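You operate a simulated robot arm through the tools that you are given. There is no shell and no other tool. Be economical: measure what you need, move in short steps, check, and stop when the job is done.

You are at the controls of a simulated robot arm. One attempt, no reset.

Task
Put things in order on the top of the bookcase. At the end: the yellow cloth pad stands where the orange shim stood; the orange shim from the top of the bookcase stands on top of the beige keepsake box; the green wrapped soap is on the green sill oil tin; the purple lavender block stands where the yellow cloth pad stood; whatever was shut is shut again. Leave all else as you found it, and nothing knocked over.

Only the result counts: the job must be done as asked and must still hold three seconds after the hand-in. Knocking over, shifting, dropping, spilling or breaking anything else fails it.

Robot
A 7-joint arm with a two-finger parallel gripper, fixed in place. Base frame: the origin is at the foot of the arm, x ahead of it, y to its left, z up; the work surface is at about z = 0.8. Units: m, rad, N and s.
With the tool pointing down near the work surface it reaches from about 0.24 to 0.68 m from the base axis. Its first joint turns from -1.152 to 1.152 rad. Payload 2.4 kg.
The tool frame sits at the grasp point between the pads (the TCP): z along the fingers, y along the line on which they close. The tips reach 0.03 m beyond it. Largest opening 0.094 m; finger width 0.028, thickness 0.01; the body of the gripper, 0.05 by 0.096 m, starts 0.055 m behind the TCP.
Orientation is that of the tool frame in the base frame, as [roll, pitch, yaw] about the fixed x, y, z axes, in that order (R = Rz(yaw) Ry(pitch) Rx(roll)). With the fingers straight down and closing along the base's y, the tool's x points along the base's -x, its y along +y and its z along -z.

Tools
- The arm moves only by the tool move_arm. Its argument "motion" is a list of rows, each an object (a shift or turn left out is 0, a gripper value left out holds the last) with "jaw": the gripper command, from -1 (fully open) to 1 (shut), values between in proportion; "travel": the shift along the base's x, y, z in m, a list of three; "rot": the turn, a rotation vector about the base's x, y, z in rad, a list of three. In form: [{"jaw": jaw, "travel": [x, y, z], "rot": [ax, ay, az]}, ...]. A call has 1 to 20 rows; each row is the pose to reach, as a shift and turn from the pose commanded when the call began. Each row takes 0.2 s and may step no farther than 0.05 m and 0.15 rad from the row before; otherwise, or with a gripper value out of range, the whole call is refused. Where a pose cannot be reached the arm comes as near as it can. A force on the tool above 40 N (or 10 N above the force at the start of the call, whichever is more), or a blocked arm, ends the call early, and 0.2 s more pass. Each finger travels about 0.153 m/s and halts on what it meets, pressing with about 25 N; the grip force reading is that of the motor and also rises with nothing between the fingers. The clock runs only during rows and for 0.2 s after the last one: add rows that repeat a pose to give the fingers time. The reply holds the time, the measured pose of the TCP, the force on the tool along the base axes, the opening and the grip force, in the units named above and with some noise, and new pictures: "pictures" is both (left out), scene, wrist or none.
- Cameras (640 x 400 px; columns grow to the right, rows downward): "scene" is fixed at [0.0245, 0.4606, 1.4466]; the picture's right is [-0.88, -0.47, 0.00], its down [-0.25, 0.47, -0.84] and it looks along [0.40, -0.75, -0.53] (base axes); focal length 338 px, centre (320, 200). "wrist" rides on the gripper at [-0.037, 0, -0.058] in the tool frame; the picture's right is [0.00, -1.00, 0.00], its down [0.97, 0.00, -0.24] and it looks along [0.24, 0.00, 0.97] (tool axes); focal length 218 px, centre (320, 200).
- point_at(camera, pixels): there is no depth. For up to 12 entries [column, row, z] of the newest picture of that camera ("zoom" is the newest enlarged one), the place [x, y] in the base frame at which the ray of that pixel passes the height z, good to about 0.002 m. It takes no simulated time.
- close_up(camera, box): a new picture of the part [left, top, right, bottom] of that camera's present view, enlarged. It takes no simulated time.
- close_job(): hands the job in; it is judged then, once.

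Work in short steps. Measure before you move; look again where a grasp or a placing could have gone wrong, and mend it. You have 80 turns and 120 pictures in all, those below and enlarged ones among them. Open the gripper and draw the arm clear of the work before you hand the job in, unless the task says otherwise; then end with one line.

The tools are called after "Call:" by a JSON object that holds its "method" and its "body". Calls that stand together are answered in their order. move_arm: Moves the arm, as the interface text tells. Its arguments: {"type":"object","properties":{"motion":{"type":"array","items":{"type":"object","properties":{"jaw":{"type":"number"},"travel":{"type":"array","items":{"type":"number"}},"rot":{"type":"array","items":{"type":"number"}}}}},"pictures":{"type":"string","enum":["both","scene","wrist","none"]}},"required":["motion"]} The other tools are called the same way: point_at (camera, pixels) gives the place at which the rays of pixels pass given heights; close_up (camera, box) takes an enlarged picture of a part of a camera's view; close_job () hands the job in.

At the start:

```text
t: 0.0
ee_pos: [0.2803, -0.2829, 1.0969]
tool_rot: [-3.141, 0.0, 3.141]
force: [-0.2, -0.2, -0.2]
opening: 0.0941
grip_force: 0.0
```

scene: 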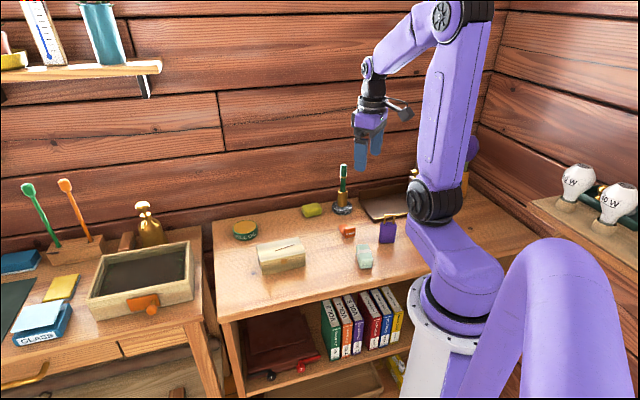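
wrist: 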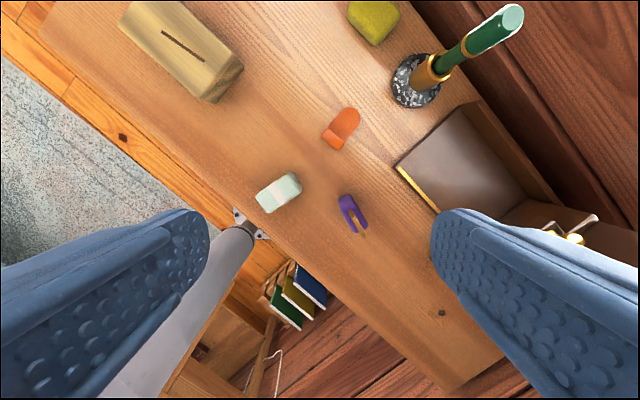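

I start with enlarged views of the bookcase top to identify the objects.

Call:
{"method": "close_up", "body": {"camera": "scene", "box": [210, 150, 450, 300]}}

Call:
{"method": "close_up", "body": {"camera": "wrist", "box": [240, 0, 560, 240]}}

Call:
{"method": "close_up", "body": {"camera": "scene", "box": [0, 170, 220, 380]}}

```text
2.67 times, centred on (330, 225) of scene
```

zoom: 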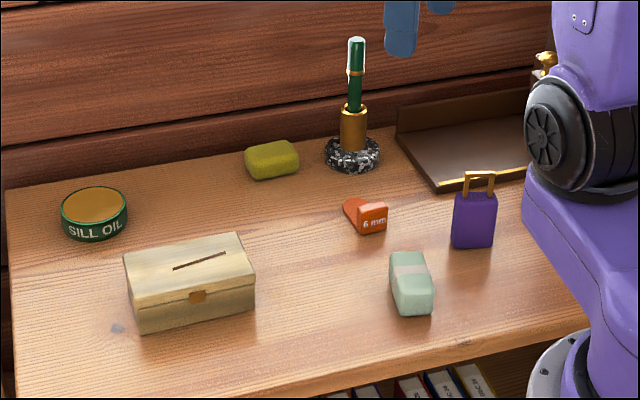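

```text
1.67 times, centred on (400, 120) of wrist
```

zoom: 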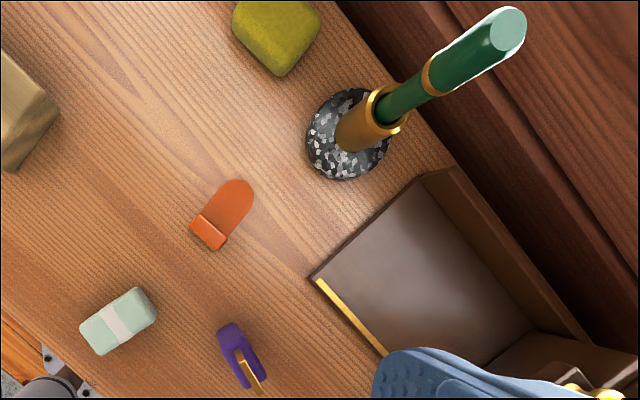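

```text
1.90 times, centred on (110, 275) of scene
```

zoom: 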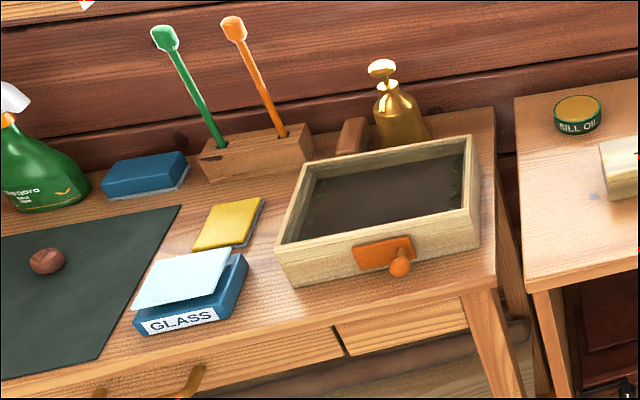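

The bookcase carries the olive-yellow pad (scene 312,210), orange shim (347,231), purple block (387,232), green soap (364,256), tin (245,229) and box (280,255). I measure rough places.

Call:
{"method": "point_at", "body": {"camera": "scene", "pixels": [[312, 216, 0.8], [347, 236, 0.8], [387, 242, 0.8], [364, 266, 0.8], [245, 238, 0.8], [262, 274, 0.8], [305, 265, 0.8], [214, 220, 0.8], [217, 318, 0.8], [342, 212, 0.8]]}}

Call:
{"method": "point_at", "body": {"camera": "wrist", "pixels": [[333, 139, 0.8], [351, 111, 0.8], [374, 22, 0.8], [350, 210, 0.8], [279, 193, 0.8], [416, 85, 0.8], [205, 100, 0.8]]}}

```text
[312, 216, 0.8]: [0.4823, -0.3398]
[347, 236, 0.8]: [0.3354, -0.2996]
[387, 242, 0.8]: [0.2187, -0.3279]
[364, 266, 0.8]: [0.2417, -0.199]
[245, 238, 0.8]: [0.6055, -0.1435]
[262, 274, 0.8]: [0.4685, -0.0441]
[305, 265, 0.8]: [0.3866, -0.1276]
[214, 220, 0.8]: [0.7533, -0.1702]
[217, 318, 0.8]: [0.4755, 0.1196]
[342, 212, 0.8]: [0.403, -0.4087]
```

```text
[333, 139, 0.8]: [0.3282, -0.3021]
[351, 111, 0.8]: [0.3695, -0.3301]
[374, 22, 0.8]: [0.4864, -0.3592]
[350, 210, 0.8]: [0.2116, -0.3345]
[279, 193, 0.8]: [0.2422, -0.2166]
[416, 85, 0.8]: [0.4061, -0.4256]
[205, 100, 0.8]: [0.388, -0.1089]
```

Surface at z≈0.8 agrees across both cameras. I move forward over the area for a better overhead view.

Call:
{"method": "move_arm", "body": {"motion": [{"jaw": -1, "travel": [0.05, 0.015, 0]}, {"travel": [0.1, 0.03, 0]}, {"travel": [0.14, 0.05, 0]}, {"travel": [0.14, 0.05, 0]}], "pictures": "wrist"}}

```text
refused: row 1 steps farther than a row can; nothing moved
```

The first step was slightly over 0.05 m, so I repeat it with smaller steps.

Call:
{"method": "move_arm", "body": {"motion": [{"jaw": -1, "travel": [0.04, 0.015, 0]}, {"travel": [0.08, 0.03, 0]}, {"travel": [0.12, 0.045, 0]}, {"travel": [0.14, 0.05, 0]}, {"travel": [0.14, 0.05, 0]}], "pictures": "wrist"}}

```text
t: 1.2
ee_pos: [0.4232, -0.2319, 1.0983]
tool_rot: [-3.141, -0.001, 3.14]
force: [0.4, -0.4, -0.4]
opening: 0.0942
grip_force: 0.1
```

wrist: 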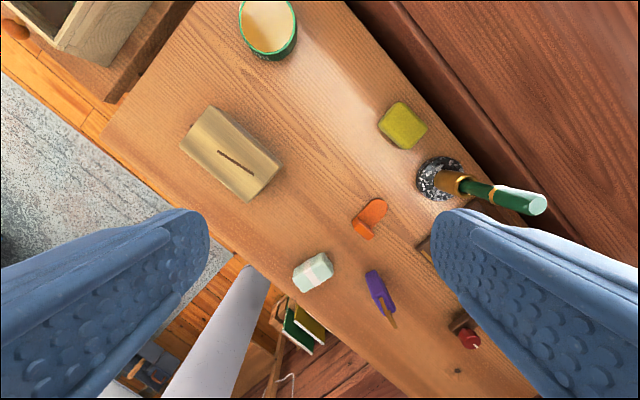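

The whole area is now in view. I enlarge it for detail.

Call:
{"method": "close_up", "body": {"camera": "wrist", "box": [230, 0, 310, 50]}}

Call:
{"method": "close_up", "body": {"camera": "wrist", "box": [280, 80, 480, 340]}}

Call:
{"method": "close_up", "body": {"camera": "wrist", "box": [170, 95, 298, 215]}}

Call:
{"method": "close_up", "body": {"camera": "scene", "box": [220, 205, 316, 285]}}

Call:
{"method": "close_up", "body": {"camera": "scene", "box": [296, 160, 416, 275]}}

```text
8.00 times, centred on (270, 25) of wrist
```

zoom: 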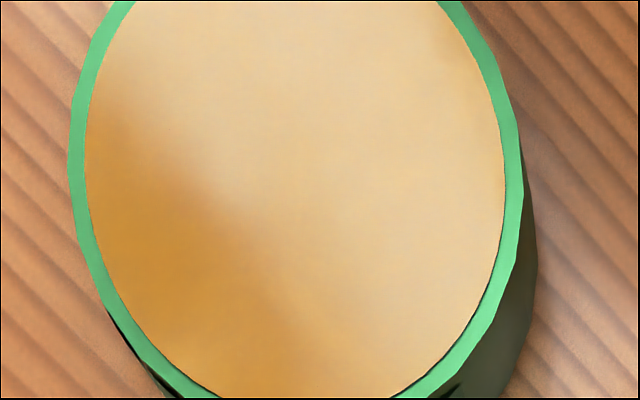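

```text
1.54 times, centred on (380, 210) of wrist
```

zoom: 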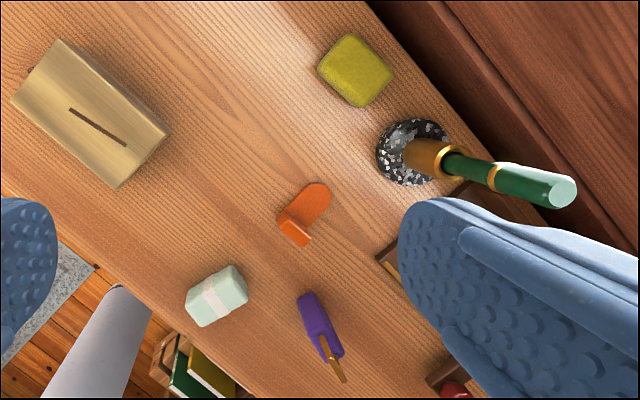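

```text
3.33 times, centred on (234, 155) of wrist
```

zoom: 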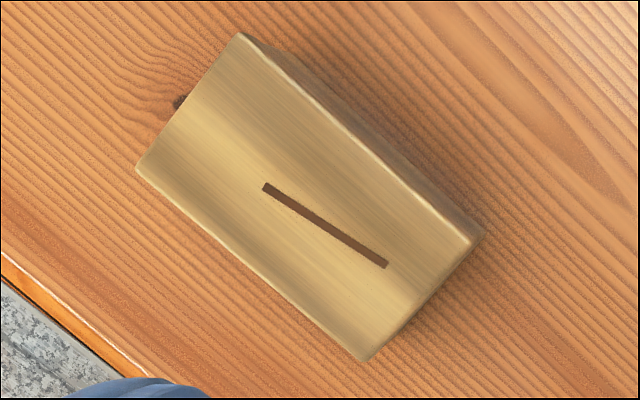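

```text
5.00 times, centred on (268, 245) of scene
```

zoom: 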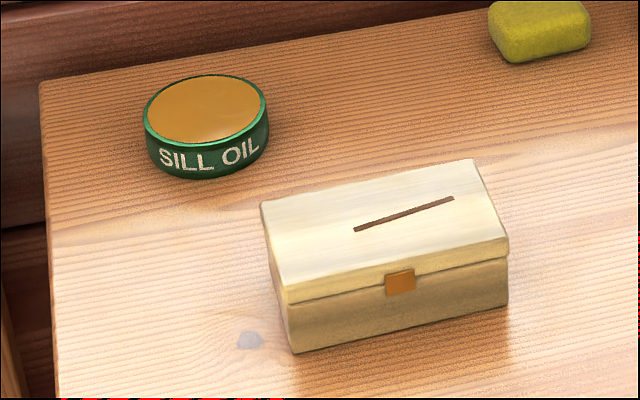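

```text
3.48 times, centred on (356, 218) of scene
```

zoom: 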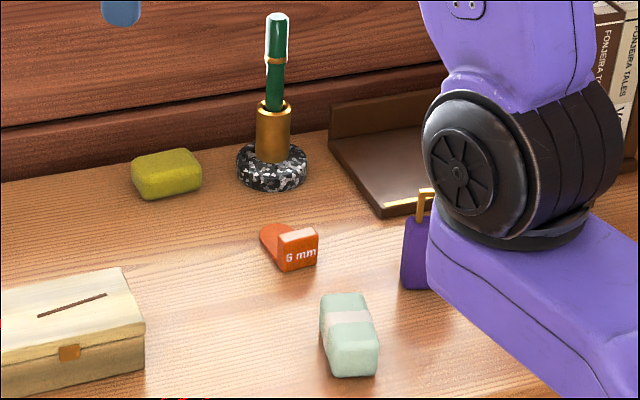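

Everything stays shut, with flat lid and tin tops. The shim has an upright tab, so I zoom tightly on it for grasp geometry.

Call:
{"method": "close_up", "body": {"camera": "wrist", "box": [338, 190, 402, 250]}}

Call:
{"method": "point_at", "body": {"camera": "zoom", "pixels": [[320, 200, 0.8], [220, 200, 0.8], [320, 300, 0.8]]}}

```text
6.67 times, centred on (370, 220) of wrist
```

zoom: 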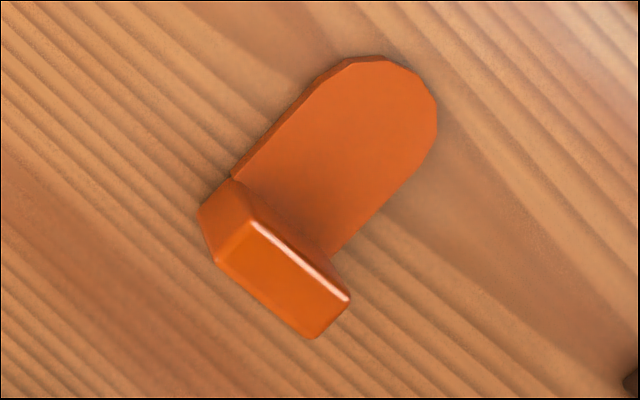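

```text
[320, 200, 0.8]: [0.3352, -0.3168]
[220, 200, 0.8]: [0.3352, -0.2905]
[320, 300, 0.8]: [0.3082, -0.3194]
```

I estimate the box's height and corners from both cameras' rays.

Call:
{"method": "point_at", "body": {"camera": "scene", "pixels": [[305.6, 265.6, 0.8], [305.5, 252.5, 0.84], [305.5, 252.5, 0.85], [305.5, 252.5, 0.86], [262.5, 275.5, 0.8], [261, 264.5, 0.85], [256, 246, 0.85], [299, 237, 0.85]]}}

Call:
{"method": "point_at", "body": {"camera": "wrist", "pixels": [[178.5, 146, 0.85], [247.5, 203, 0.85], [210, 105, 0.85], [280, 167, 0.85], [178.5, 146, 0.86], [247.5, 203, 0.86], [210, 105, 0.86], [280, 167, 0.86]]}}

```text
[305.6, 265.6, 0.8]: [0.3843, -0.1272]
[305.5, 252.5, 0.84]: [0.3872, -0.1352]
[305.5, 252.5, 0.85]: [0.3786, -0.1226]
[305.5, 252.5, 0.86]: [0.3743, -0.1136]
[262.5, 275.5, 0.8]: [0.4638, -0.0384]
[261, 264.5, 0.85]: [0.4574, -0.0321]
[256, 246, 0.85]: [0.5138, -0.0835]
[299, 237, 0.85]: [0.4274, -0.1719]
```

```text
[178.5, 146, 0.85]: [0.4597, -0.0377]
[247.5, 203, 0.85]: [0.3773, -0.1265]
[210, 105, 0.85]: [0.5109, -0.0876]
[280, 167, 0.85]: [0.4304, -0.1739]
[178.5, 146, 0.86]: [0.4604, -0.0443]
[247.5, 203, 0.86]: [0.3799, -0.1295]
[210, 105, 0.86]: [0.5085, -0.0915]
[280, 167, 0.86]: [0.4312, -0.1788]
```

Box top ≈0.848, centre ≈(0.444,-0.104). Now the shim corners, plus corners of the pad, soap, purple block and tin.

Call:
{"method": "point_at", "body": {"camera": "wrist", "pixels": [[360.2, 223.3, 0.834], [374.5, 234.5, 0.834], [369.2, 240.7, 0.834], [354.5, 229.3, 0.834], [350, 222, 0.8], [356.8, 217, 0.803], [372.2, 228.2, 0.803], [380, 199, 0.803], [387, 206, 0.803]]}}

Call:
{"method": "close_up", "body": {"camera": "wrist", "box": [364, 90, 444, 160]}}

Call:
{"method": "point_at", "body": {"camera": "scene", "pixels": [[345.5, 237, 0.8], [353, 238, 0.8], [351, 228, 0.834], [338, 227, 0.8]]}}

```text
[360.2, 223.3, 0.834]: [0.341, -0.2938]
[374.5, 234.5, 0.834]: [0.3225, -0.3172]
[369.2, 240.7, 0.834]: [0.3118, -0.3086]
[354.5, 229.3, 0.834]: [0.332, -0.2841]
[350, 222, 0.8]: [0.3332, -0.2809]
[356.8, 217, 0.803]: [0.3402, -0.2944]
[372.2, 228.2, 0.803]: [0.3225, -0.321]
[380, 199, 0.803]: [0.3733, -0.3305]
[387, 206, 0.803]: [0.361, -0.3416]
```

```text
5.71 times, centred on (404, 125) of wrist
```

zoom: 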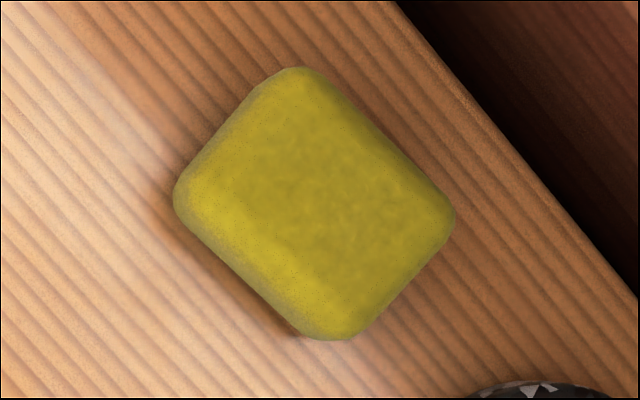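

```text
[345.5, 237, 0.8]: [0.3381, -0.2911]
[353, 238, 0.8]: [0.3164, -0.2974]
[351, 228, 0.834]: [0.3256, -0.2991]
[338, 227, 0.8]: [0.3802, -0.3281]
```

Tab top centre ≈(0.327,-0.301), tab line at about 52°. I turn +0.9 rad, go above it with jaws half open, and descend to z≈0.93 to look.

Call:
{"method": "move_arm", "body": {"motion": [{"jaw": 0, "travel": [-0.015, -0.01, 0], "rot": [0, 0, 0.13]}, {"travel": [-0.03, -0.02, 0], "rot": [0, 0, 0.26]}, {"travel": [-0.045, -0.03, -0.01], "rot": [0, 0, 0.39]}, {"travel": [-0.06, -0.04, -0.04], "rot": [0, 0, 0.52]}, {"travel": [-0.075, -0.055, -0.07], "rot": [0, 0, 0.65]}, {"travel": [-0.09, -0.065, -0.1], "rot": [0, 0, 0.78]}, {"travel": [-0.096, -0.069, -0.135], "rot": [0, 0, 0.9]}, {"travel": [-0.096, -0.069, -0.165], "rot": [0, 0, 0.9]}, {"travel": [-0.096, -0.069, -0.165], "rot": [0, 0, 0.9]}], "pictures": "both"}}

```text
t: 3.2
ee_pos: [0.3269, -0.3021, 0.9328]
tool_rot: [3.141, 0.0, -2.241]
force: [0.4, 0.0, -0.4]
opening: 0.047
grip_force: 0.0
```

scene: 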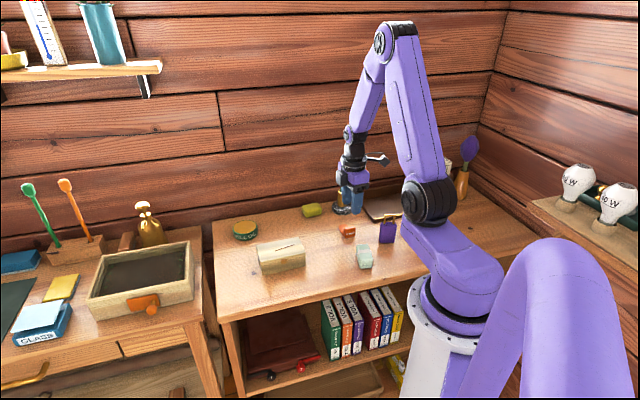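
wrist: 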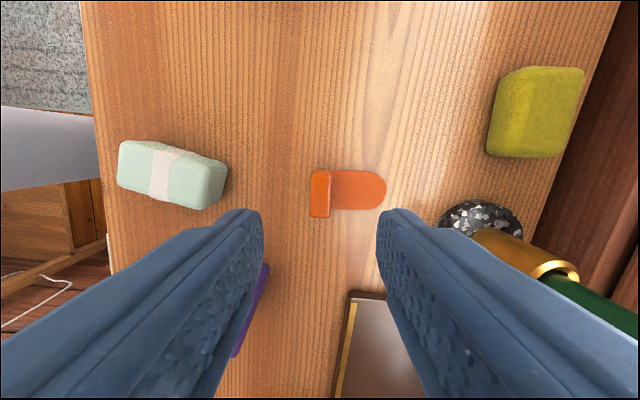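

The tab is aligned with the image axes at (320,194). I measure it from here.

Call:
{"method": "close_up", "body": {"camera": "wrist", "box": [288, 160, 400, 230]}}

Call:
{"method": "point_at", "body": {"camera": "wrist", "pixels": [[320, 172, 0.83], [320, 216, 0.83], [387, 190, 0.803], [312, 194, 0.83], [330, 194, 0.83], [330, 175, 0.803], [330, 208, 0.803]]}}

```text
5.71 times, centred on (344, 195) of wrist
```

zoom: 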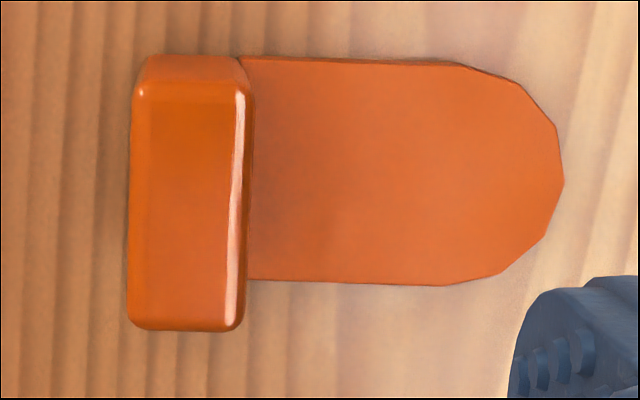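

```text
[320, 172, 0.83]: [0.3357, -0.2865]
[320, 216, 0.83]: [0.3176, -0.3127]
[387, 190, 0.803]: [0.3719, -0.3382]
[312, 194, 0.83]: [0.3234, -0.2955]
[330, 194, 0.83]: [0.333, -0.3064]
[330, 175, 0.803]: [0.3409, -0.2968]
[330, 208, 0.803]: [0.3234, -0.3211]
```

Aligned within 2 mm. I descend to z≈0.841 and close on the tab.

Call:
{"method": "move_arm", "body": {"motion": [{"jaw": 0, "travel": [0, 0.001, -0.03]}, {"travel": [0, 0.001, -0.06]}, {"travel": [0, 0.001, -0.08]}, {"travel": [0, 0.001, -0.092]}, {"travel": [0, 0.001, -0.092]}, {"jaw": 1, "travel": [0, 0.001, -0.092]}, {"travel": [0, 0.001, -0.092]}, {"travel": [0, 0.001, -0.092]}], "pictures": "wrist"}}

```text
t: 5.0
ee_pos: [0.3244, -0.3001, 0.8426]
tool_rot: [-3.142, 0.0, -2.241]
force: [-0.1, 0.0, -0.4]
opening: 0.0144
grip_force: 24.7
```

wrist: 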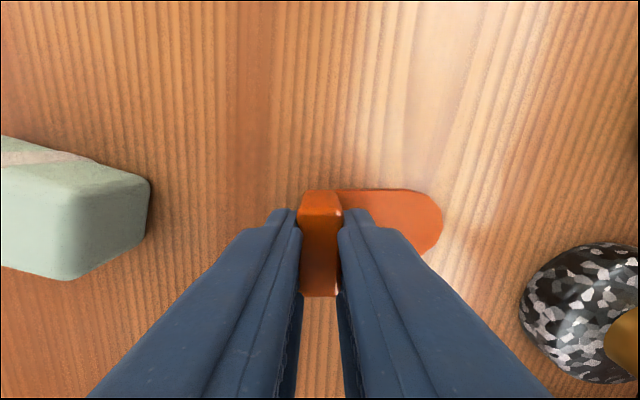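

Tab held (opening 0.0144). I lift and carry it over the box at the same orientation.

Call:
{"method": "move_arm", "body": {"motion": [{"jaw": 1, "travel": [0, 0, 0.04]}, {"travel": [0, 0, 0.08]}, {"travel": [0, 0, 0.11]}, {"travel": [0.02, 0.04, 0.11]}, {"travel": [0.04, 0.08, 0.11]}, {"travel": [0.06, 0.12, 0.11]}, {"travel": [0.08, 0.16, 0.11]}, {"travel": [0.1, 0.2, 0.11]}, {"travel": [0.101, 0.211, 0.11]}, {"travel": [0.101, 0.211, 0.09]}, {"travel": [0.101, 0.211, 0.075]}, {"travel": [0.101, 0.211, 0.075]}], "pictures": "both"}}

```text
t: 7.6
ee_pos: [0.4262, -0.0895, 0.9152]
tool_rot: [-3.141, -0.001, -2.242]
force: [0.2, 0.7, -0.8]
opening: 0.0144
grip_force: 24.6
```

scene: 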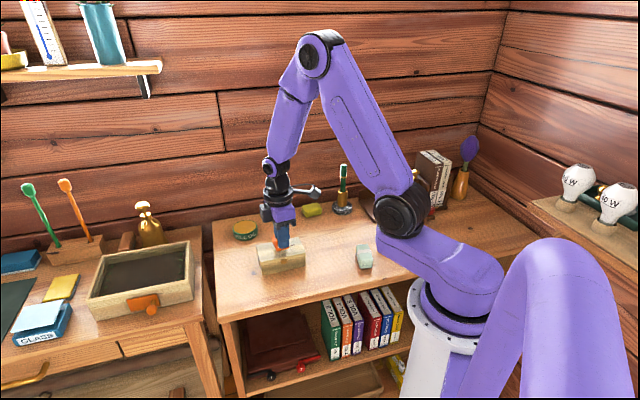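
wrist: 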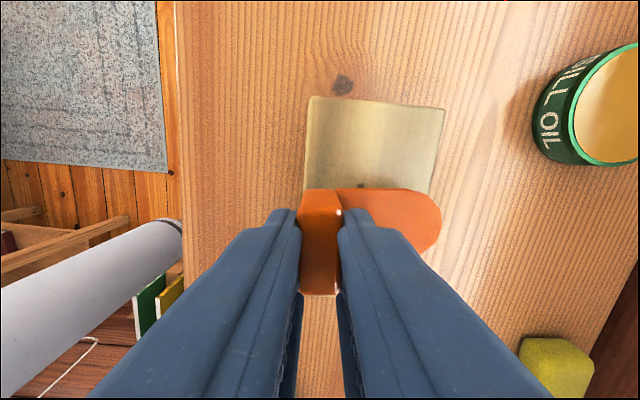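

I check the box's edges in this view against the planned shim footprint.

Call:
{"method": "point_at", "body": {"camera": "wrist", "pixels": [[309, 97, 0.848], [445, 110, 0.848], [304, 185, 0.848], [432, 187, 0.848], [441, 215, 0.874], [302, 192, 0.874]]}}

Call:
{"method": "close_up", "body": {"camera": "scene", "box": [230, 190, 330, 280]}}

```text
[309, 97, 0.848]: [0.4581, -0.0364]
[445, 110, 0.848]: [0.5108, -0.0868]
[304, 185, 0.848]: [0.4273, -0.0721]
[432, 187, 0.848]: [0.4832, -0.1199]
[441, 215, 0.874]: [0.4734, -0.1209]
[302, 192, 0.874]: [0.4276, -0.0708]
```

```text
4.44 times, centred on (280, 235) of scene
```

zoom: 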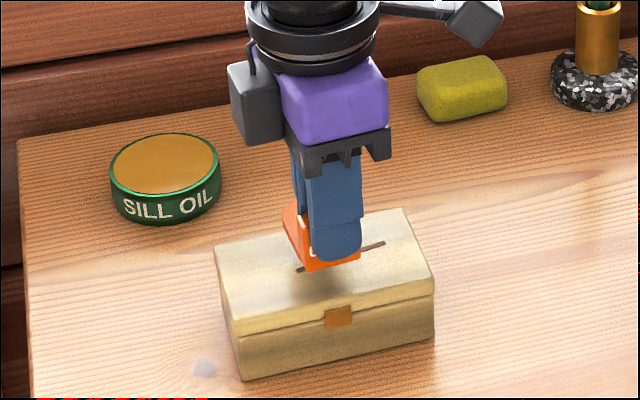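

The footprint is 3 mm from the front edge, 10 mm from the rear. I shift 3.5 mm rearwards and lower to just about contact.

Call:
{"method": "move_arm", "body": {"motion": [{"jaw": 1, "travel": [0.0027, -0.0022, -0.008]}, {"travel": [0.0027, -0.0022, -0.015]}, {"travel": [0.0027, -0.0022, -0.02]}, {"travel": [0.0027, -0.0022, -0.023]}, {"travel": [0.0027, -0.0022, -0.023]}], "pictures": "none"}}

Call:
{"method": "close_up", "body": {"camera": "scene", "box": [250, 225, 310, 275]}}

```text
t: 8.8
ee_pos: [0.4306, -0.0943, 0.8937]
tool_rot: [3.141, 0.001, -2.24]
force: [-1.9, 0.9, 6.5]
opening: 0.0143
grip_force: 25.5
```

```text
8.00 times, centred on (280, 250) of scene
```

zoom: 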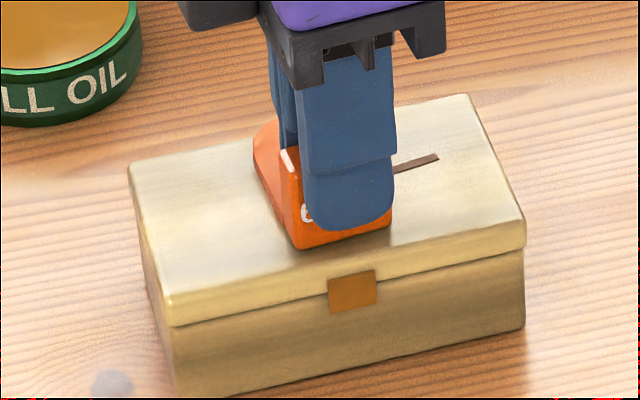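

Contact at about 6.5 N, with the shim fully on the lid. I release and rise.

Call:
{"method": "move_arm", "body": {"motion": [{"jaw": 0.5, "travel": [0, 0, 0]}, {"jaw": 0.1, "travel": [0, 0, 0]}, {"travel": [0, 0, 0]}, {"travel": [0, 0, 0.03]}, {"travel": [0, 0, 0.07]}, {"travel": [0, 0, 0.11]}, {"travel": [0, 0, 0.15]}, {"travel": [0, 0, 0.15]}], "pictures": "both"}}

```text
t: 10.6
ee_pos: [0.4292, -0.0943, 1.0447]
tool_rot: [-3.14, 0.001, -2.243]
force: [-0.1, -0.2, 0.3]
opening: 0.0425
grip_force: 0.0
```

scene: 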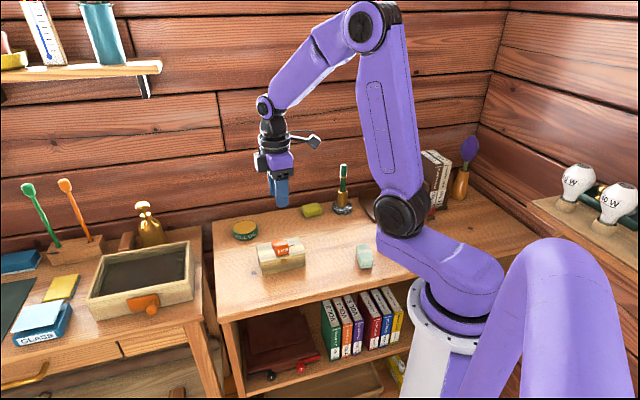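
wrist: 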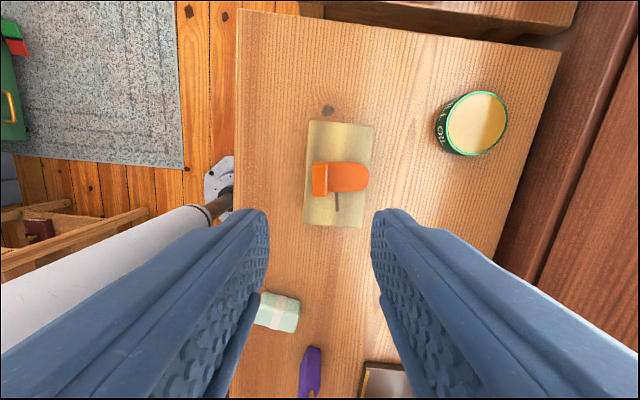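

Shim is on the lid. Next the pad: I measure its position, the back edge near it, and the pen holder.

Call:
{"method": "point_at", "body": {"camera": "scene", "pixels": [[311.5, 202.8, 0.8], [280, 208, 0.8], [345, 197, 0.8], [301.5, 207, 0.8], [323, 214, 0.8], [306, 217, 0.8], [322, 207, 0.825], [305, 209.5, 0.825], [313, 203, 0.825]]}}

Call:
{"method": "close_up", "body": {"camera": "scene", "box": [280, 160, 370, 225]}}

```text
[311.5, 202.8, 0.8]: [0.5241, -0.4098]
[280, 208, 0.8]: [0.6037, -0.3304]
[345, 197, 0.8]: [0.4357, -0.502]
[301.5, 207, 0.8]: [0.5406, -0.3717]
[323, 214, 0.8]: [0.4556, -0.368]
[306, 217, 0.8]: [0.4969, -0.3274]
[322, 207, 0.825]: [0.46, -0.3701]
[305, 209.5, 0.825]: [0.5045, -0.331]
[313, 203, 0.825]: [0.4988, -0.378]
```

```text
6.15 times, centred on (325, 192) of scene
```

zoom: 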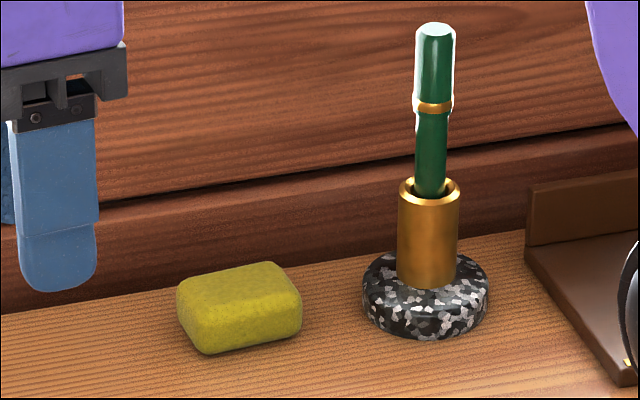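

Pad centre ≈(0.485,-0.356), with about 6 cm to the wall. I go above it with jaws at 0.07 to look.

Call:
{"method": "move_arm", "body": {"motion": [{"jaw": -0.5, "travel": [0.01, -0.045, 0]}, {"travel": [0.02, -0.09, 0]}, {"travel": [0.03, -0.135, 0]}, {"travel": [0.04, -0.18, -0.01]}, {"travel": [0.05, -0.225, -0.02]}, {"travel": [0.056, -0.262, -0.04]}, {"travel": [0.056, -0.262, -0.08]}, {"travel": [0.056, -0.262, -0.1]}, {"travel": [0.056, -0.262, -0.1]}], "pictures": "both"}}

```text
t: 12.6
ee_pos: [0.4852, -0.3548, 0.9469]
tool_rot: [3.141, -0.001, -2.241]
force: [-0.5, 0.3, -0.3]
opening: 0.0703
grip_force: 0.1
```

scene: 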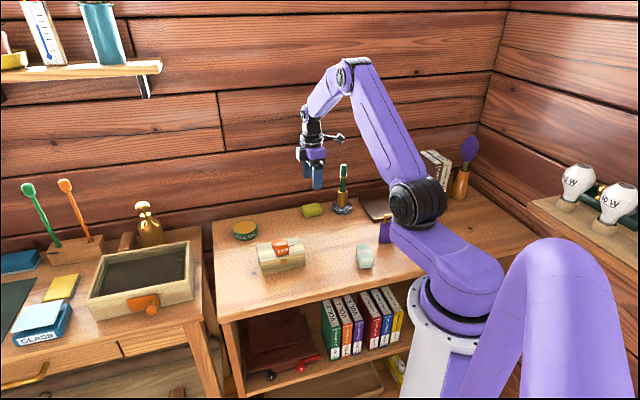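
wrist: 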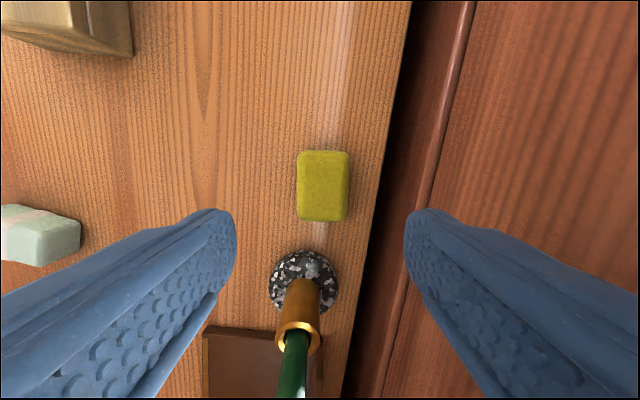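

Pad is aligned with the gripper at (323,186). I compute its centre and the edge and wall clearances.

Call:
{"method": "point_at", "body": {"camera": "wrist", "pixels": [[323, 152, 0.82], [323, 218, 0.82], [297, 186, 0.82], [350, 186, 0.82], [388, 186, 0.8], [440, 186, 0.88], [430, 186, 0.8], [307, 280, 0.82]]}}

Call:
{"method": "close_up", "body": {"camera": "wrist", "box": [270, 130, 470, 255]}}

```text
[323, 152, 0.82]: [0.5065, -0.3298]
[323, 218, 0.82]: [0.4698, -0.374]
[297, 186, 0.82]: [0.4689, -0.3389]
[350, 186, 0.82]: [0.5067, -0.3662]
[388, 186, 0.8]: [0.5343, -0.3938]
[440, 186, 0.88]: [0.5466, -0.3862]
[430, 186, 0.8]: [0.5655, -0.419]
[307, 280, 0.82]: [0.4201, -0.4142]
```

```text
3.20 times, centred on (370, 192) of wrist
```

zoom: 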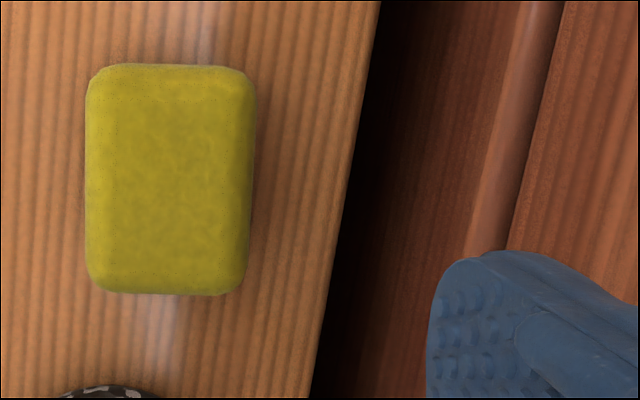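

Pad centre ≈(0.488,-0.352), with the edge 6 cm off. I descend to z≈0.838 and grip.

Call:
{"method": "move_arm", "body": {"motion": [{"jaw": -0.5, "travel": [0.003, 0.002, -0.04]}, {"travel": [0.003, 0.002, -0.075]}, {"travel": [0.003, 0.002, -0.098]}, {"travel": [0.003, 0.002, -0.109]}, {"travel": [0.003, 0.002, -0.109]}, {"jaw": 1, "travel": [0.003, 0.002, -0.109]}, {"travel": [0.003, 0.002, -0.109]}, {"travel": [0.003, 0.002, -0.109]}], "pictures": "both"}}

```text
t: 14.4
ee_pos: [0.4878, -0.3525, 0.8355]
tool_rot: [3.142, 0.0, -2.24]
force: [0.3, 0.6, 0.1]
opening: 0.0438
grip_force: 25.1
```

scene: 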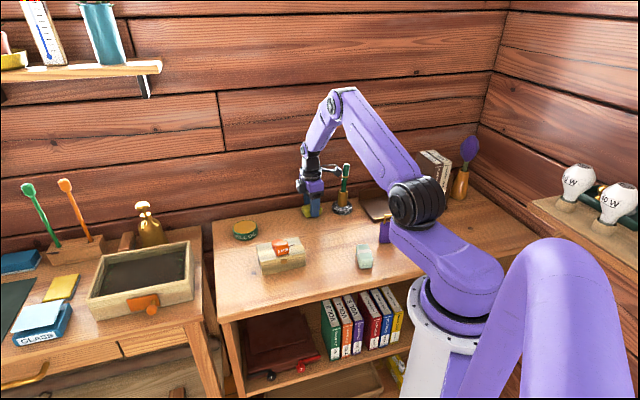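
wrist: 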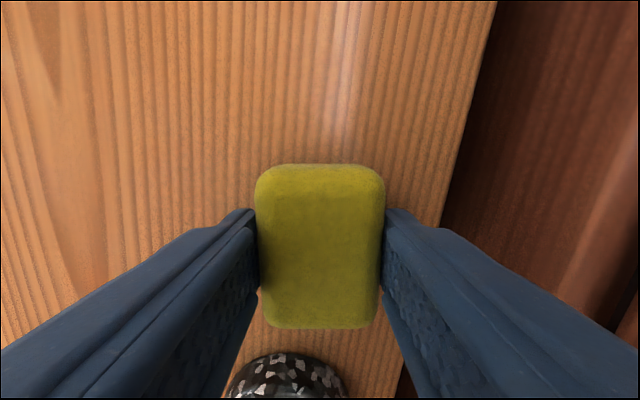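

Gripped at 0.0438. I carry the pad to the shim's place (centre 0.347,-0.317), swinging away from the pen, and stop a little above.

Call:
{"method": "move_arm", "body": {"motion": [{"jaw": 1, "travel": [0, 0, 0.03]}, {"travel": [0, 0, 0.06]}, {"travel": [-0.01, 0.02, 0.09]}, {"travel": [-0.03, 0.05, 0.09]}, {"travel": [-0.07, 0.06, 0.09]}, {"travel": [-0.11, 0.055, 0.09]}, {"travel": [-0.141, 0.0355, 0.07]}, {"travel": [-0.141, 0.0355, 0.035]}, {"travel": [-0.141, 0.0355, 0.015]}, {"travel": [-0.141, 0.0355, 0.015]}], "pictures": "both"}}

```text
t: 16.6
ee_pos: [0.3465, -0.3163, 0.8477]
tool_rot: [-3.141, 0.001, -2.242]
force: [-0.7, 0.1, -0.8]
opening: 0.044
grip_force: 25.0
```

scene: 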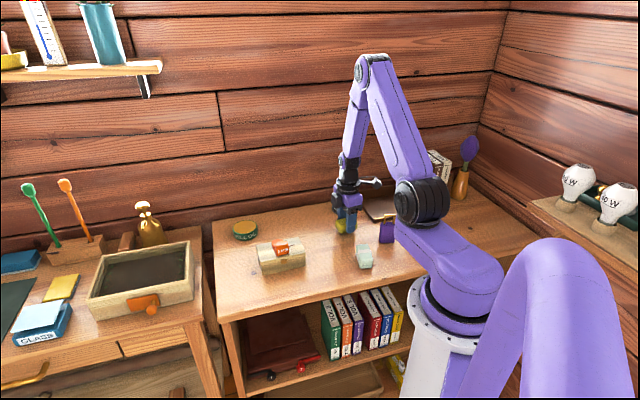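
wrist: 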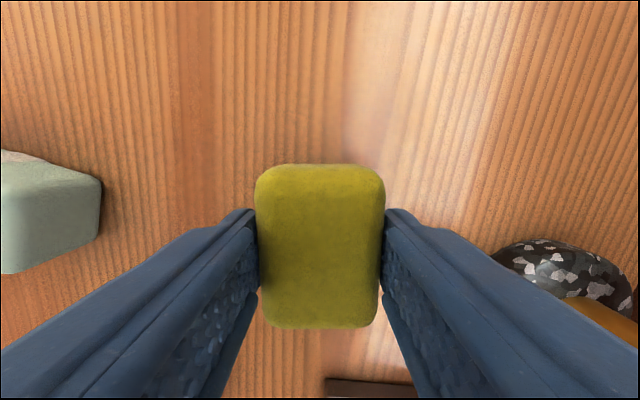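

Well placed. I lower to the surface, release to 0.068 and rise.

Call:
{"method": "move_arm", "body": {"motion": [{"jaw": 1, "travel": [0, 0, -0.008]}, {"travel": [0, 0, -0.0145]}, {"travel": [0, 0, -0.0145]}, {"jaw": -0.2, "travel": [0, 0, -0.0145]}, {"jaw": -0.4, "travel": [0, 0, -0.0145]}, {"travel": [0, 0, 0.02]}, {"travel": [0, 0, 0.06]}, {"travel": [0, 0, 0.1]}, {"travel": [0, 0, 0.14]}, {"travel": [0, 0, 0.14]}], "pictures": "both"}}

```text
t: 18.8
ee_pos: [0.3499, -0.3196, 0.9896]
tool_rot: [3.14, -0.002, -2.241]
force: [-1.6, -0.5, 1.0]
opening: 0.0656
grip_force: 0.0
```

scene: 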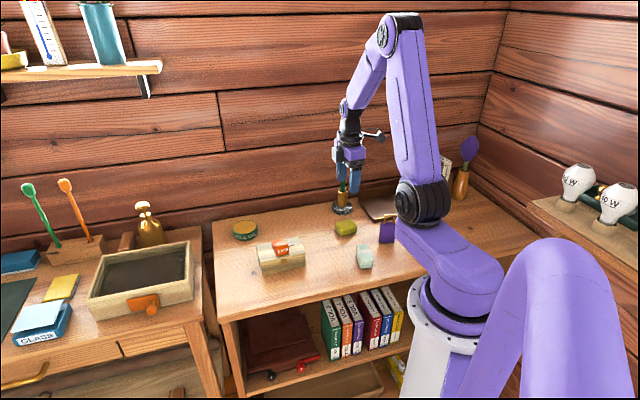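
wrist: 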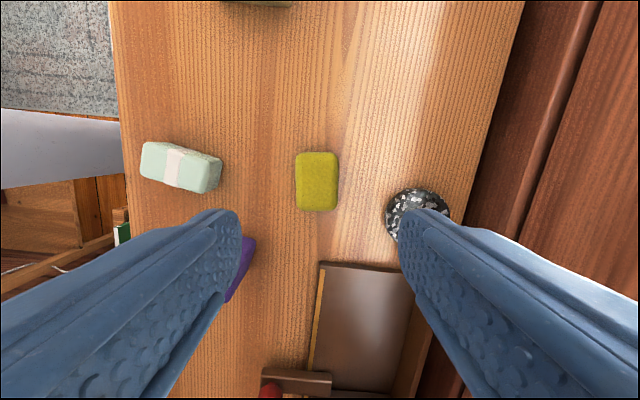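

The reading drifted about 4 mm, so I check the gripper isn't touching the pen.

Call:
{"method": "close_up", "body": {"camera": "scene", "box": [310, 130, 410, 250]}}

Call:
{"method": "move_arm", "body": {"motion": [{"jaw": -0.4, "travel": [-0.01, 0.01, 0.02]}, {"travel": [-0.01, 0.01, 0.02]}], "pictures": "none"}}

```text
3.33 times, centred on (360, 190) of scene
```

zoom: 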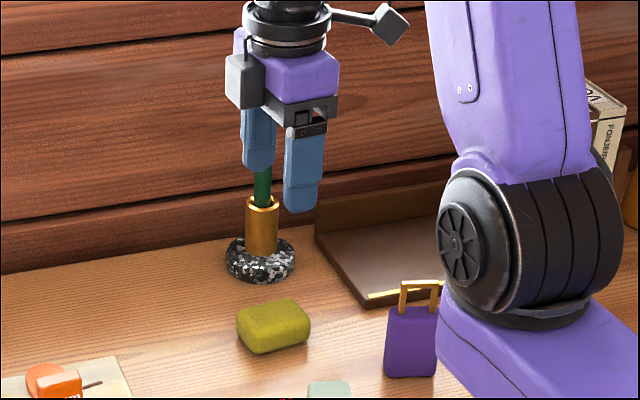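

```text
t: 19.4
ee_pos: [0.3399, -0.3089, 1.0092]
tool_rot: [-3.14, 0.0, -2.241]
force: [-0.2, -0.8, 0.2]
opening: 0.0658
grip_force: 0.1
```

No contact. Now I take a look at the lavender block from a spot beside it.

Call:
{"method": "move_arm", "body": {"motion": [{"jaw": -0.4, "travel": [-0.04, 0.0, 0]}, {"travel": [-0.08, 0.0, 0]}, {"travel": [-0.12, -0.01, 0]}, {"travel": [-0.12, -0.01, 0]}], "pictures": "both"}}

```text
t: 20.4
ee_pos: [0.2194, -0.3158, 1.0095]
tool_rot: [3.141, 0.001, -2.24]
force: [-0.4, 0.1, 0.2]
opening: 0.0659
grip_force: 0.1
```

scene: 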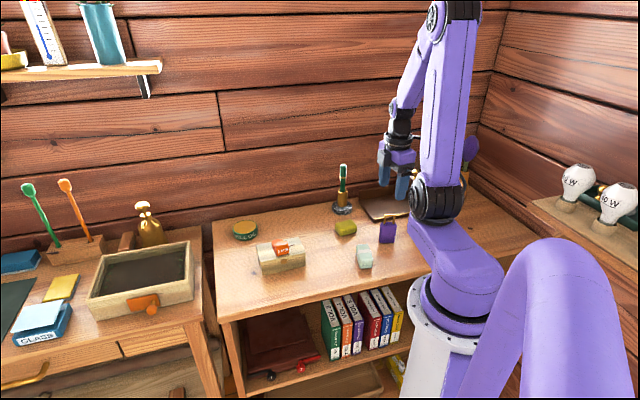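
wrist: 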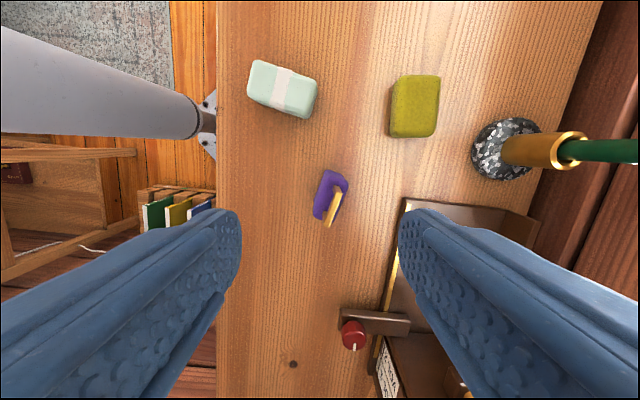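

I zoom on the lavender block (332,198) and the pad (415,106) for orientation and place.

Call:
{"method": "close_up", "body": {"camera": "wrist", "box": [290, 160, 370, 240]}}

Call:
{"method": "close_up", "body": {"camera": "scene", "box": [330, 200, 420, 275]}}

Call:
{"method": "point_at", "body": {"camera": "wrist", "pixels": [[393, 77, 0.82], [440, 79, 0.82], [391, 135, 0.82], [434, 136, 0.82]]}}

```text
5.00 times, centred on (330, 200) of wrist
```

zoom: 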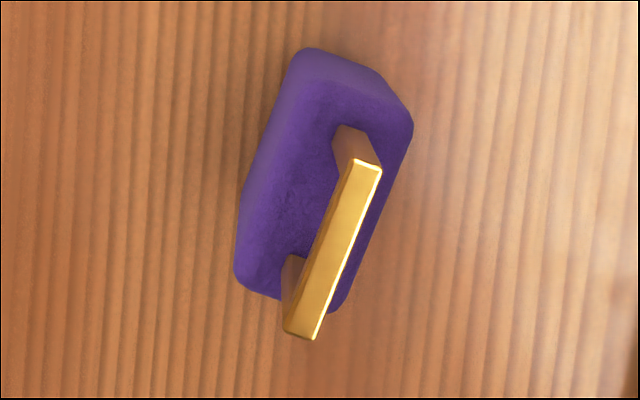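

```text
5.33 times, centred on (375, 238) of scene
```

zoom: 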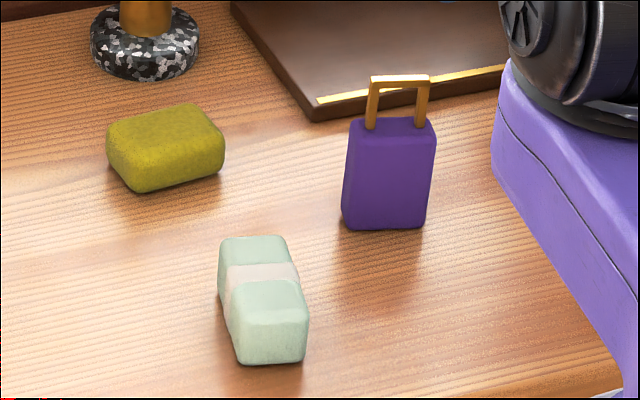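

```text
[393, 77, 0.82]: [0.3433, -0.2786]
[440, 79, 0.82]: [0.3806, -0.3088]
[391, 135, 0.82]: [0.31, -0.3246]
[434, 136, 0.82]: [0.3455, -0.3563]
```

Pad landed at centre ≈(0.345,-0.317), good. I find the lavender block's height and centre.

Call:
{"method": "point_at", "body": {"camera": "scene", "pixels": [[387.2, 243.1, 0.8], [388.1, 223.4, 0.85], [388.1, 223.4, 0.855], [388.1, 223.4, 0.86], [379, 242, 0.8], [395, 242.5, 0.8], [389.5, 215, 0.87], [389.5, 215, 0.88]]}}

Call:
{"method": "point_at", "body": {"camera": "wrist", "pixels": [[331.5, 199.5, 0.85], [331.5, 199.5, 0.86], [332, 210.5, 0.87], [332, 210.5, 0.88]]}}

```text
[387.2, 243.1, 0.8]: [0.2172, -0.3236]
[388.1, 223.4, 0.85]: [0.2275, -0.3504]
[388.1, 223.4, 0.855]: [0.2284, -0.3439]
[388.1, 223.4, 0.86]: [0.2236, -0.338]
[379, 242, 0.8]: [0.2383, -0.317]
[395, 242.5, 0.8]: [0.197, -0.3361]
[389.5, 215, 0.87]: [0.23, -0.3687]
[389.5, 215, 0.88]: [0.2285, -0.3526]
```

```text
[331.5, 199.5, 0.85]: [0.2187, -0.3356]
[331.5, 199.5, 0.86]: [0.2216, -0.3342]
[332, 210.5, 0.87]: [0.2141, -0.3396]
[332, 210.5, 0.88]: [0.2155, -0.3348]
```

Block centre ≈(0.221,-0.334), long axis ≈30°, body top ≈0.868, handle top ≈0.89. I turn -0.38 rad and hover over it with jaws at ~0.047.

Call:
{"method": "move_arm", "body": {"motion": [{"jaw": 0, "travel": [0.001, -0.006, 0], "rot": [0, 0, -0.13]}, {"travel": [0.001, -0.012, 0], "rot": [0, 0, -0.26]}, {"travel": [0.001, -0.018, -0.02], "rot": [0, 0, -0.38]}, {"travel": [0.001, -0.018, -0.055], "rot": [0, 0, -0.38]}, {"travel": [0.001, -0.018, -0.055], "rot": [0, 0, -0.38]}], "pictures": "both"}}

```text
t: 21.6
ee_pos: [0.2192, -0.3361, 0.9542]
tool_rot: [-3.141, 0.002, -2.621]
force: [-0.2, 0.1, -0.1]
opening: 0.0471
grip_force: 0.0
```

scene: 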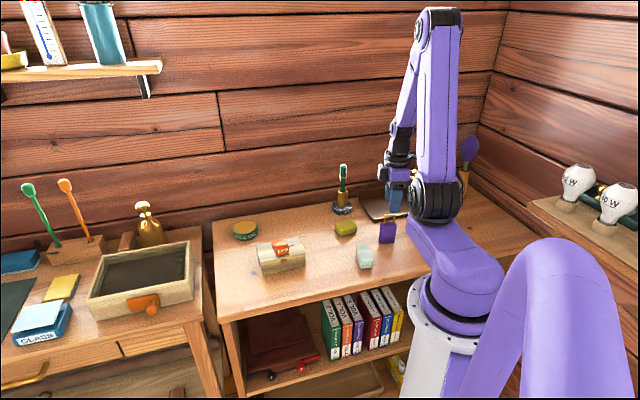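
wrist: 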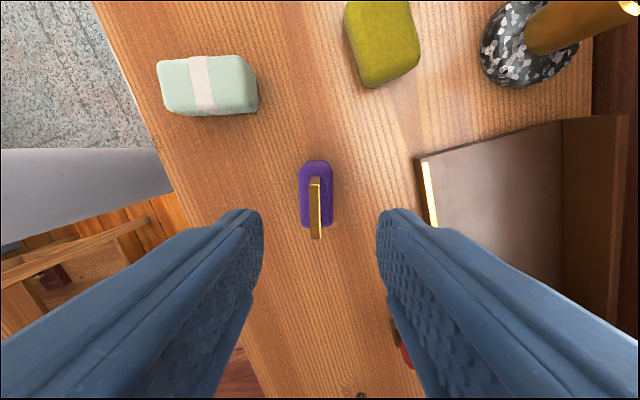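

Aligned; block centre col ≈316. I check its exact centre and the tray's edge clearance.

Call:
{"method": "point_at", "body": {"camera": "wrist", "pixels": [[315, 179, 0.885], [315, 239, 0.885], [316, 161, 0.8], [301, 195, 0.865], [331, 195, 0.865], [416, 162, 0.81], [432, 222, 0.81]]}}

Call:
{"method": "close_up", "body": {"camera": "wrist", "box": [280, 150, 360, 250]}}

```text
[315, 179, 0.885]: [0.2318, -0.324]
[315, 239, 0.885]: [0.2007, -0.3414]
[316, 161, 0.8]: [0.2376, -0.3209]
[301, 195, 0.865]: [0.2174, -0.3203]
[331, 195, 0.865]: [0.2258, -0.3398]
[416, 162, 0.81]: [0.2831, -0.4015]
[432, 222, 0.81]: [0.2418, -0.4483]
```

```text
4.00 times, centred on (320, 200) of wrist
```

zoom: 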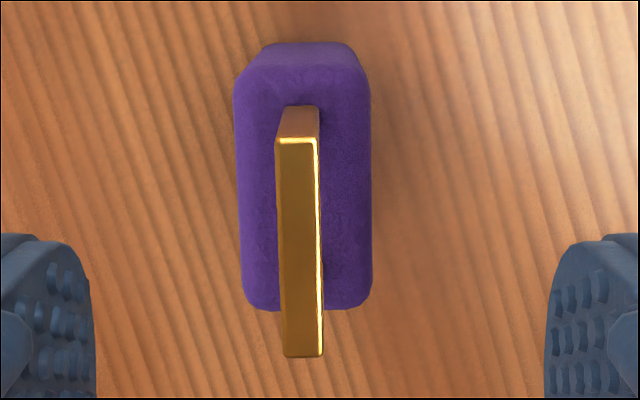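

I shift +3 mm in y, descend to z≈0.855 and close on the body.

Call:
{"method": "move_arm", "body": {"motion": [{"jaw": 0, "travel": [0, 0.003, -0.03]}, {"travel": [0, 0.003, -0.06]}, {"travel": [0, 0.003, -0.085]}, {"travel": [0, 0.003, -0.099]}, {"travel": [0, 0.003, -0.099]}, {"jaw": 0.4, "travel": [0, 0.003, -0.099]}, {"jaw": 1, "travel": [0, 0.003, -0.099]}, {"travel": [0, 0.003, -0.099]}, {"travel": [0, 0.003, -0.099]}], "pictures": "both"}}

```text
t: 23.6
ee_pos: [0.2202, -0.3338, 0.8543]
tool_rot: [-3.14, 0.0, -2.621]
force: [0.0, 0.3, -0.1]
opening: 0.0276
grip_force: 25.1
```

scene: 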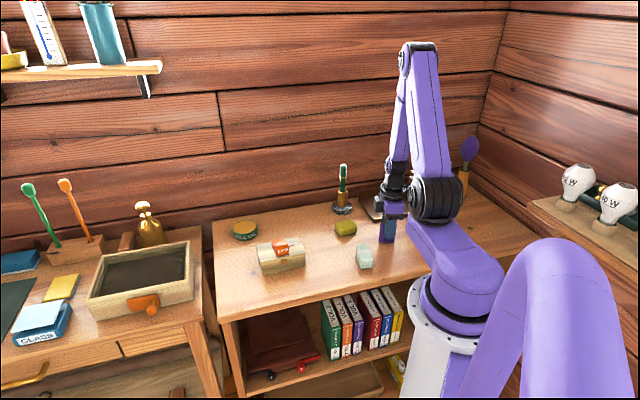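
wrist: 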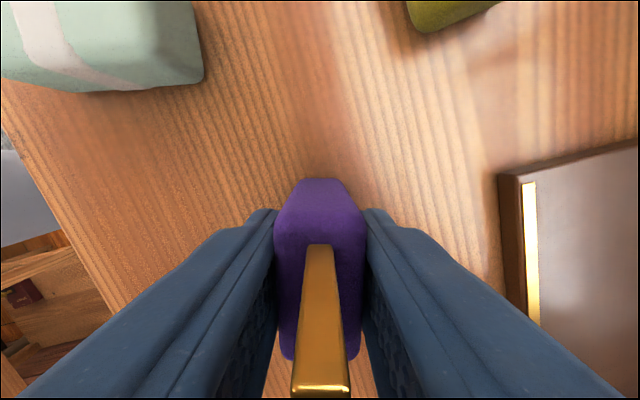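

Gripped firmly (0.0276). I lift high, swing round clear of the pen holder, turn back +0.38 rad, and stop 12 mm above the pad's old place.

Call:
{"method": "move_arm", "body": {"motion": [{"jaw": 1, "travel": [0, 0, 0.04]}, {"travel": [0, 0, 0.08]}, {"travel": [0, 0, 0.12]}, {"travel": [0.03, 0.03, 0.13], "rot": [0, 0, 0.08]}, {"travel": [0.06, 0.065, 0.13], "rot": [0, 0, 0.16]}, {"travel": [0.1, 0.09, 0.13], "rot": [0, 0, 0.24]}, {"travel": [0.14, 0.1, 0.13], "rot": [0, 0, 0.32]}, {"travel": [0.18, 0.09, 0.13], "rot": [0, 0, 0.38]}, {"travel": [0.215, 0.06, 0.13], "rot": [0, 0, 0.38]}, {"travel": [0.245, 0.025, 0.13], "rot": [0, 0, 0.38]}, {"travel": [0.268, -0.015, 0.13], "rot": [0, 0, 0.38]}, {"travel": [0.268, -0.0187, 0.1], "rot": [0, 0, 0.38]}, {"travel": [0.268, -0.0187, 0.06], "rot": [0, 0, 0.38]}, {"travel": [0.268, -0.0187, 0.03], "rot": [0, 0, 0.38]}, {"travel": [0.268, -0.0187, 0.012], "rot": [0, 0, 0.38]}, {"travel": [0.268, -0.0187, 0.012], "rot": [0, 0, 0.38]}], "pictures": "both"}}

```text
t: 27.0
ee_pos: [0.4866, -0.3503, 0.8668]
tool_rot: [3.141, 0.0, -2.239]
force: [-0.6, -0.2, -0.7]
opening: 0.0278
grip_force: 24.5
```

scene: 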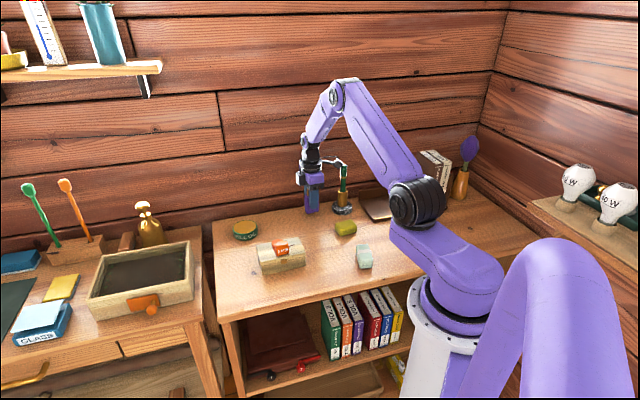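
wrist: 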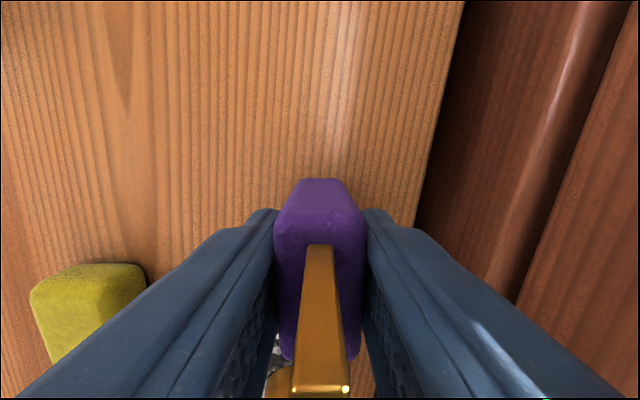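

In place above the old pad spot. I lower to contact.

Call:
{"method": "move_arm", "body": {"motion": [{"jaw": 1, "travel": [0.001, -0.001, -0.006]}, {"travel": [0.001, -0.001, -0.012]}, {"travel": [0.001, -0.001, -0.012]}], "pictures": "none"}}

Call:
{"method": "close_up", "body": {"camera": "scene", "box": [280, 150, 370, 230]}}

```text
t: 27.8
ee_pos: [0.4863, -0.3508, 0.8554]
tool_rot: [3.141, 0.0, -2.243]
force: [-0.4, 0.2, -0.4]
opening: 0.0276
grip_force: 25.1
```

```text
5.00 times, centred on (325, 190) of scene
```

zoom: 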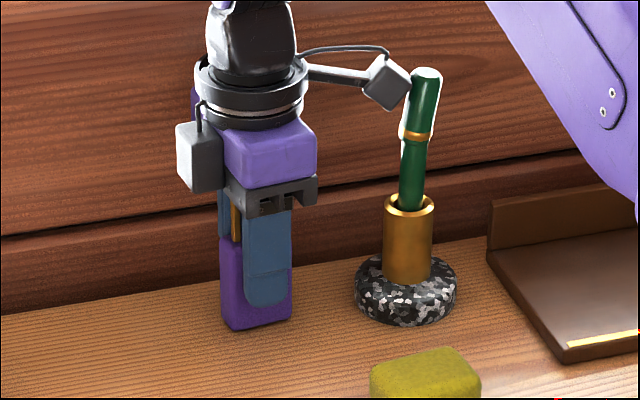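

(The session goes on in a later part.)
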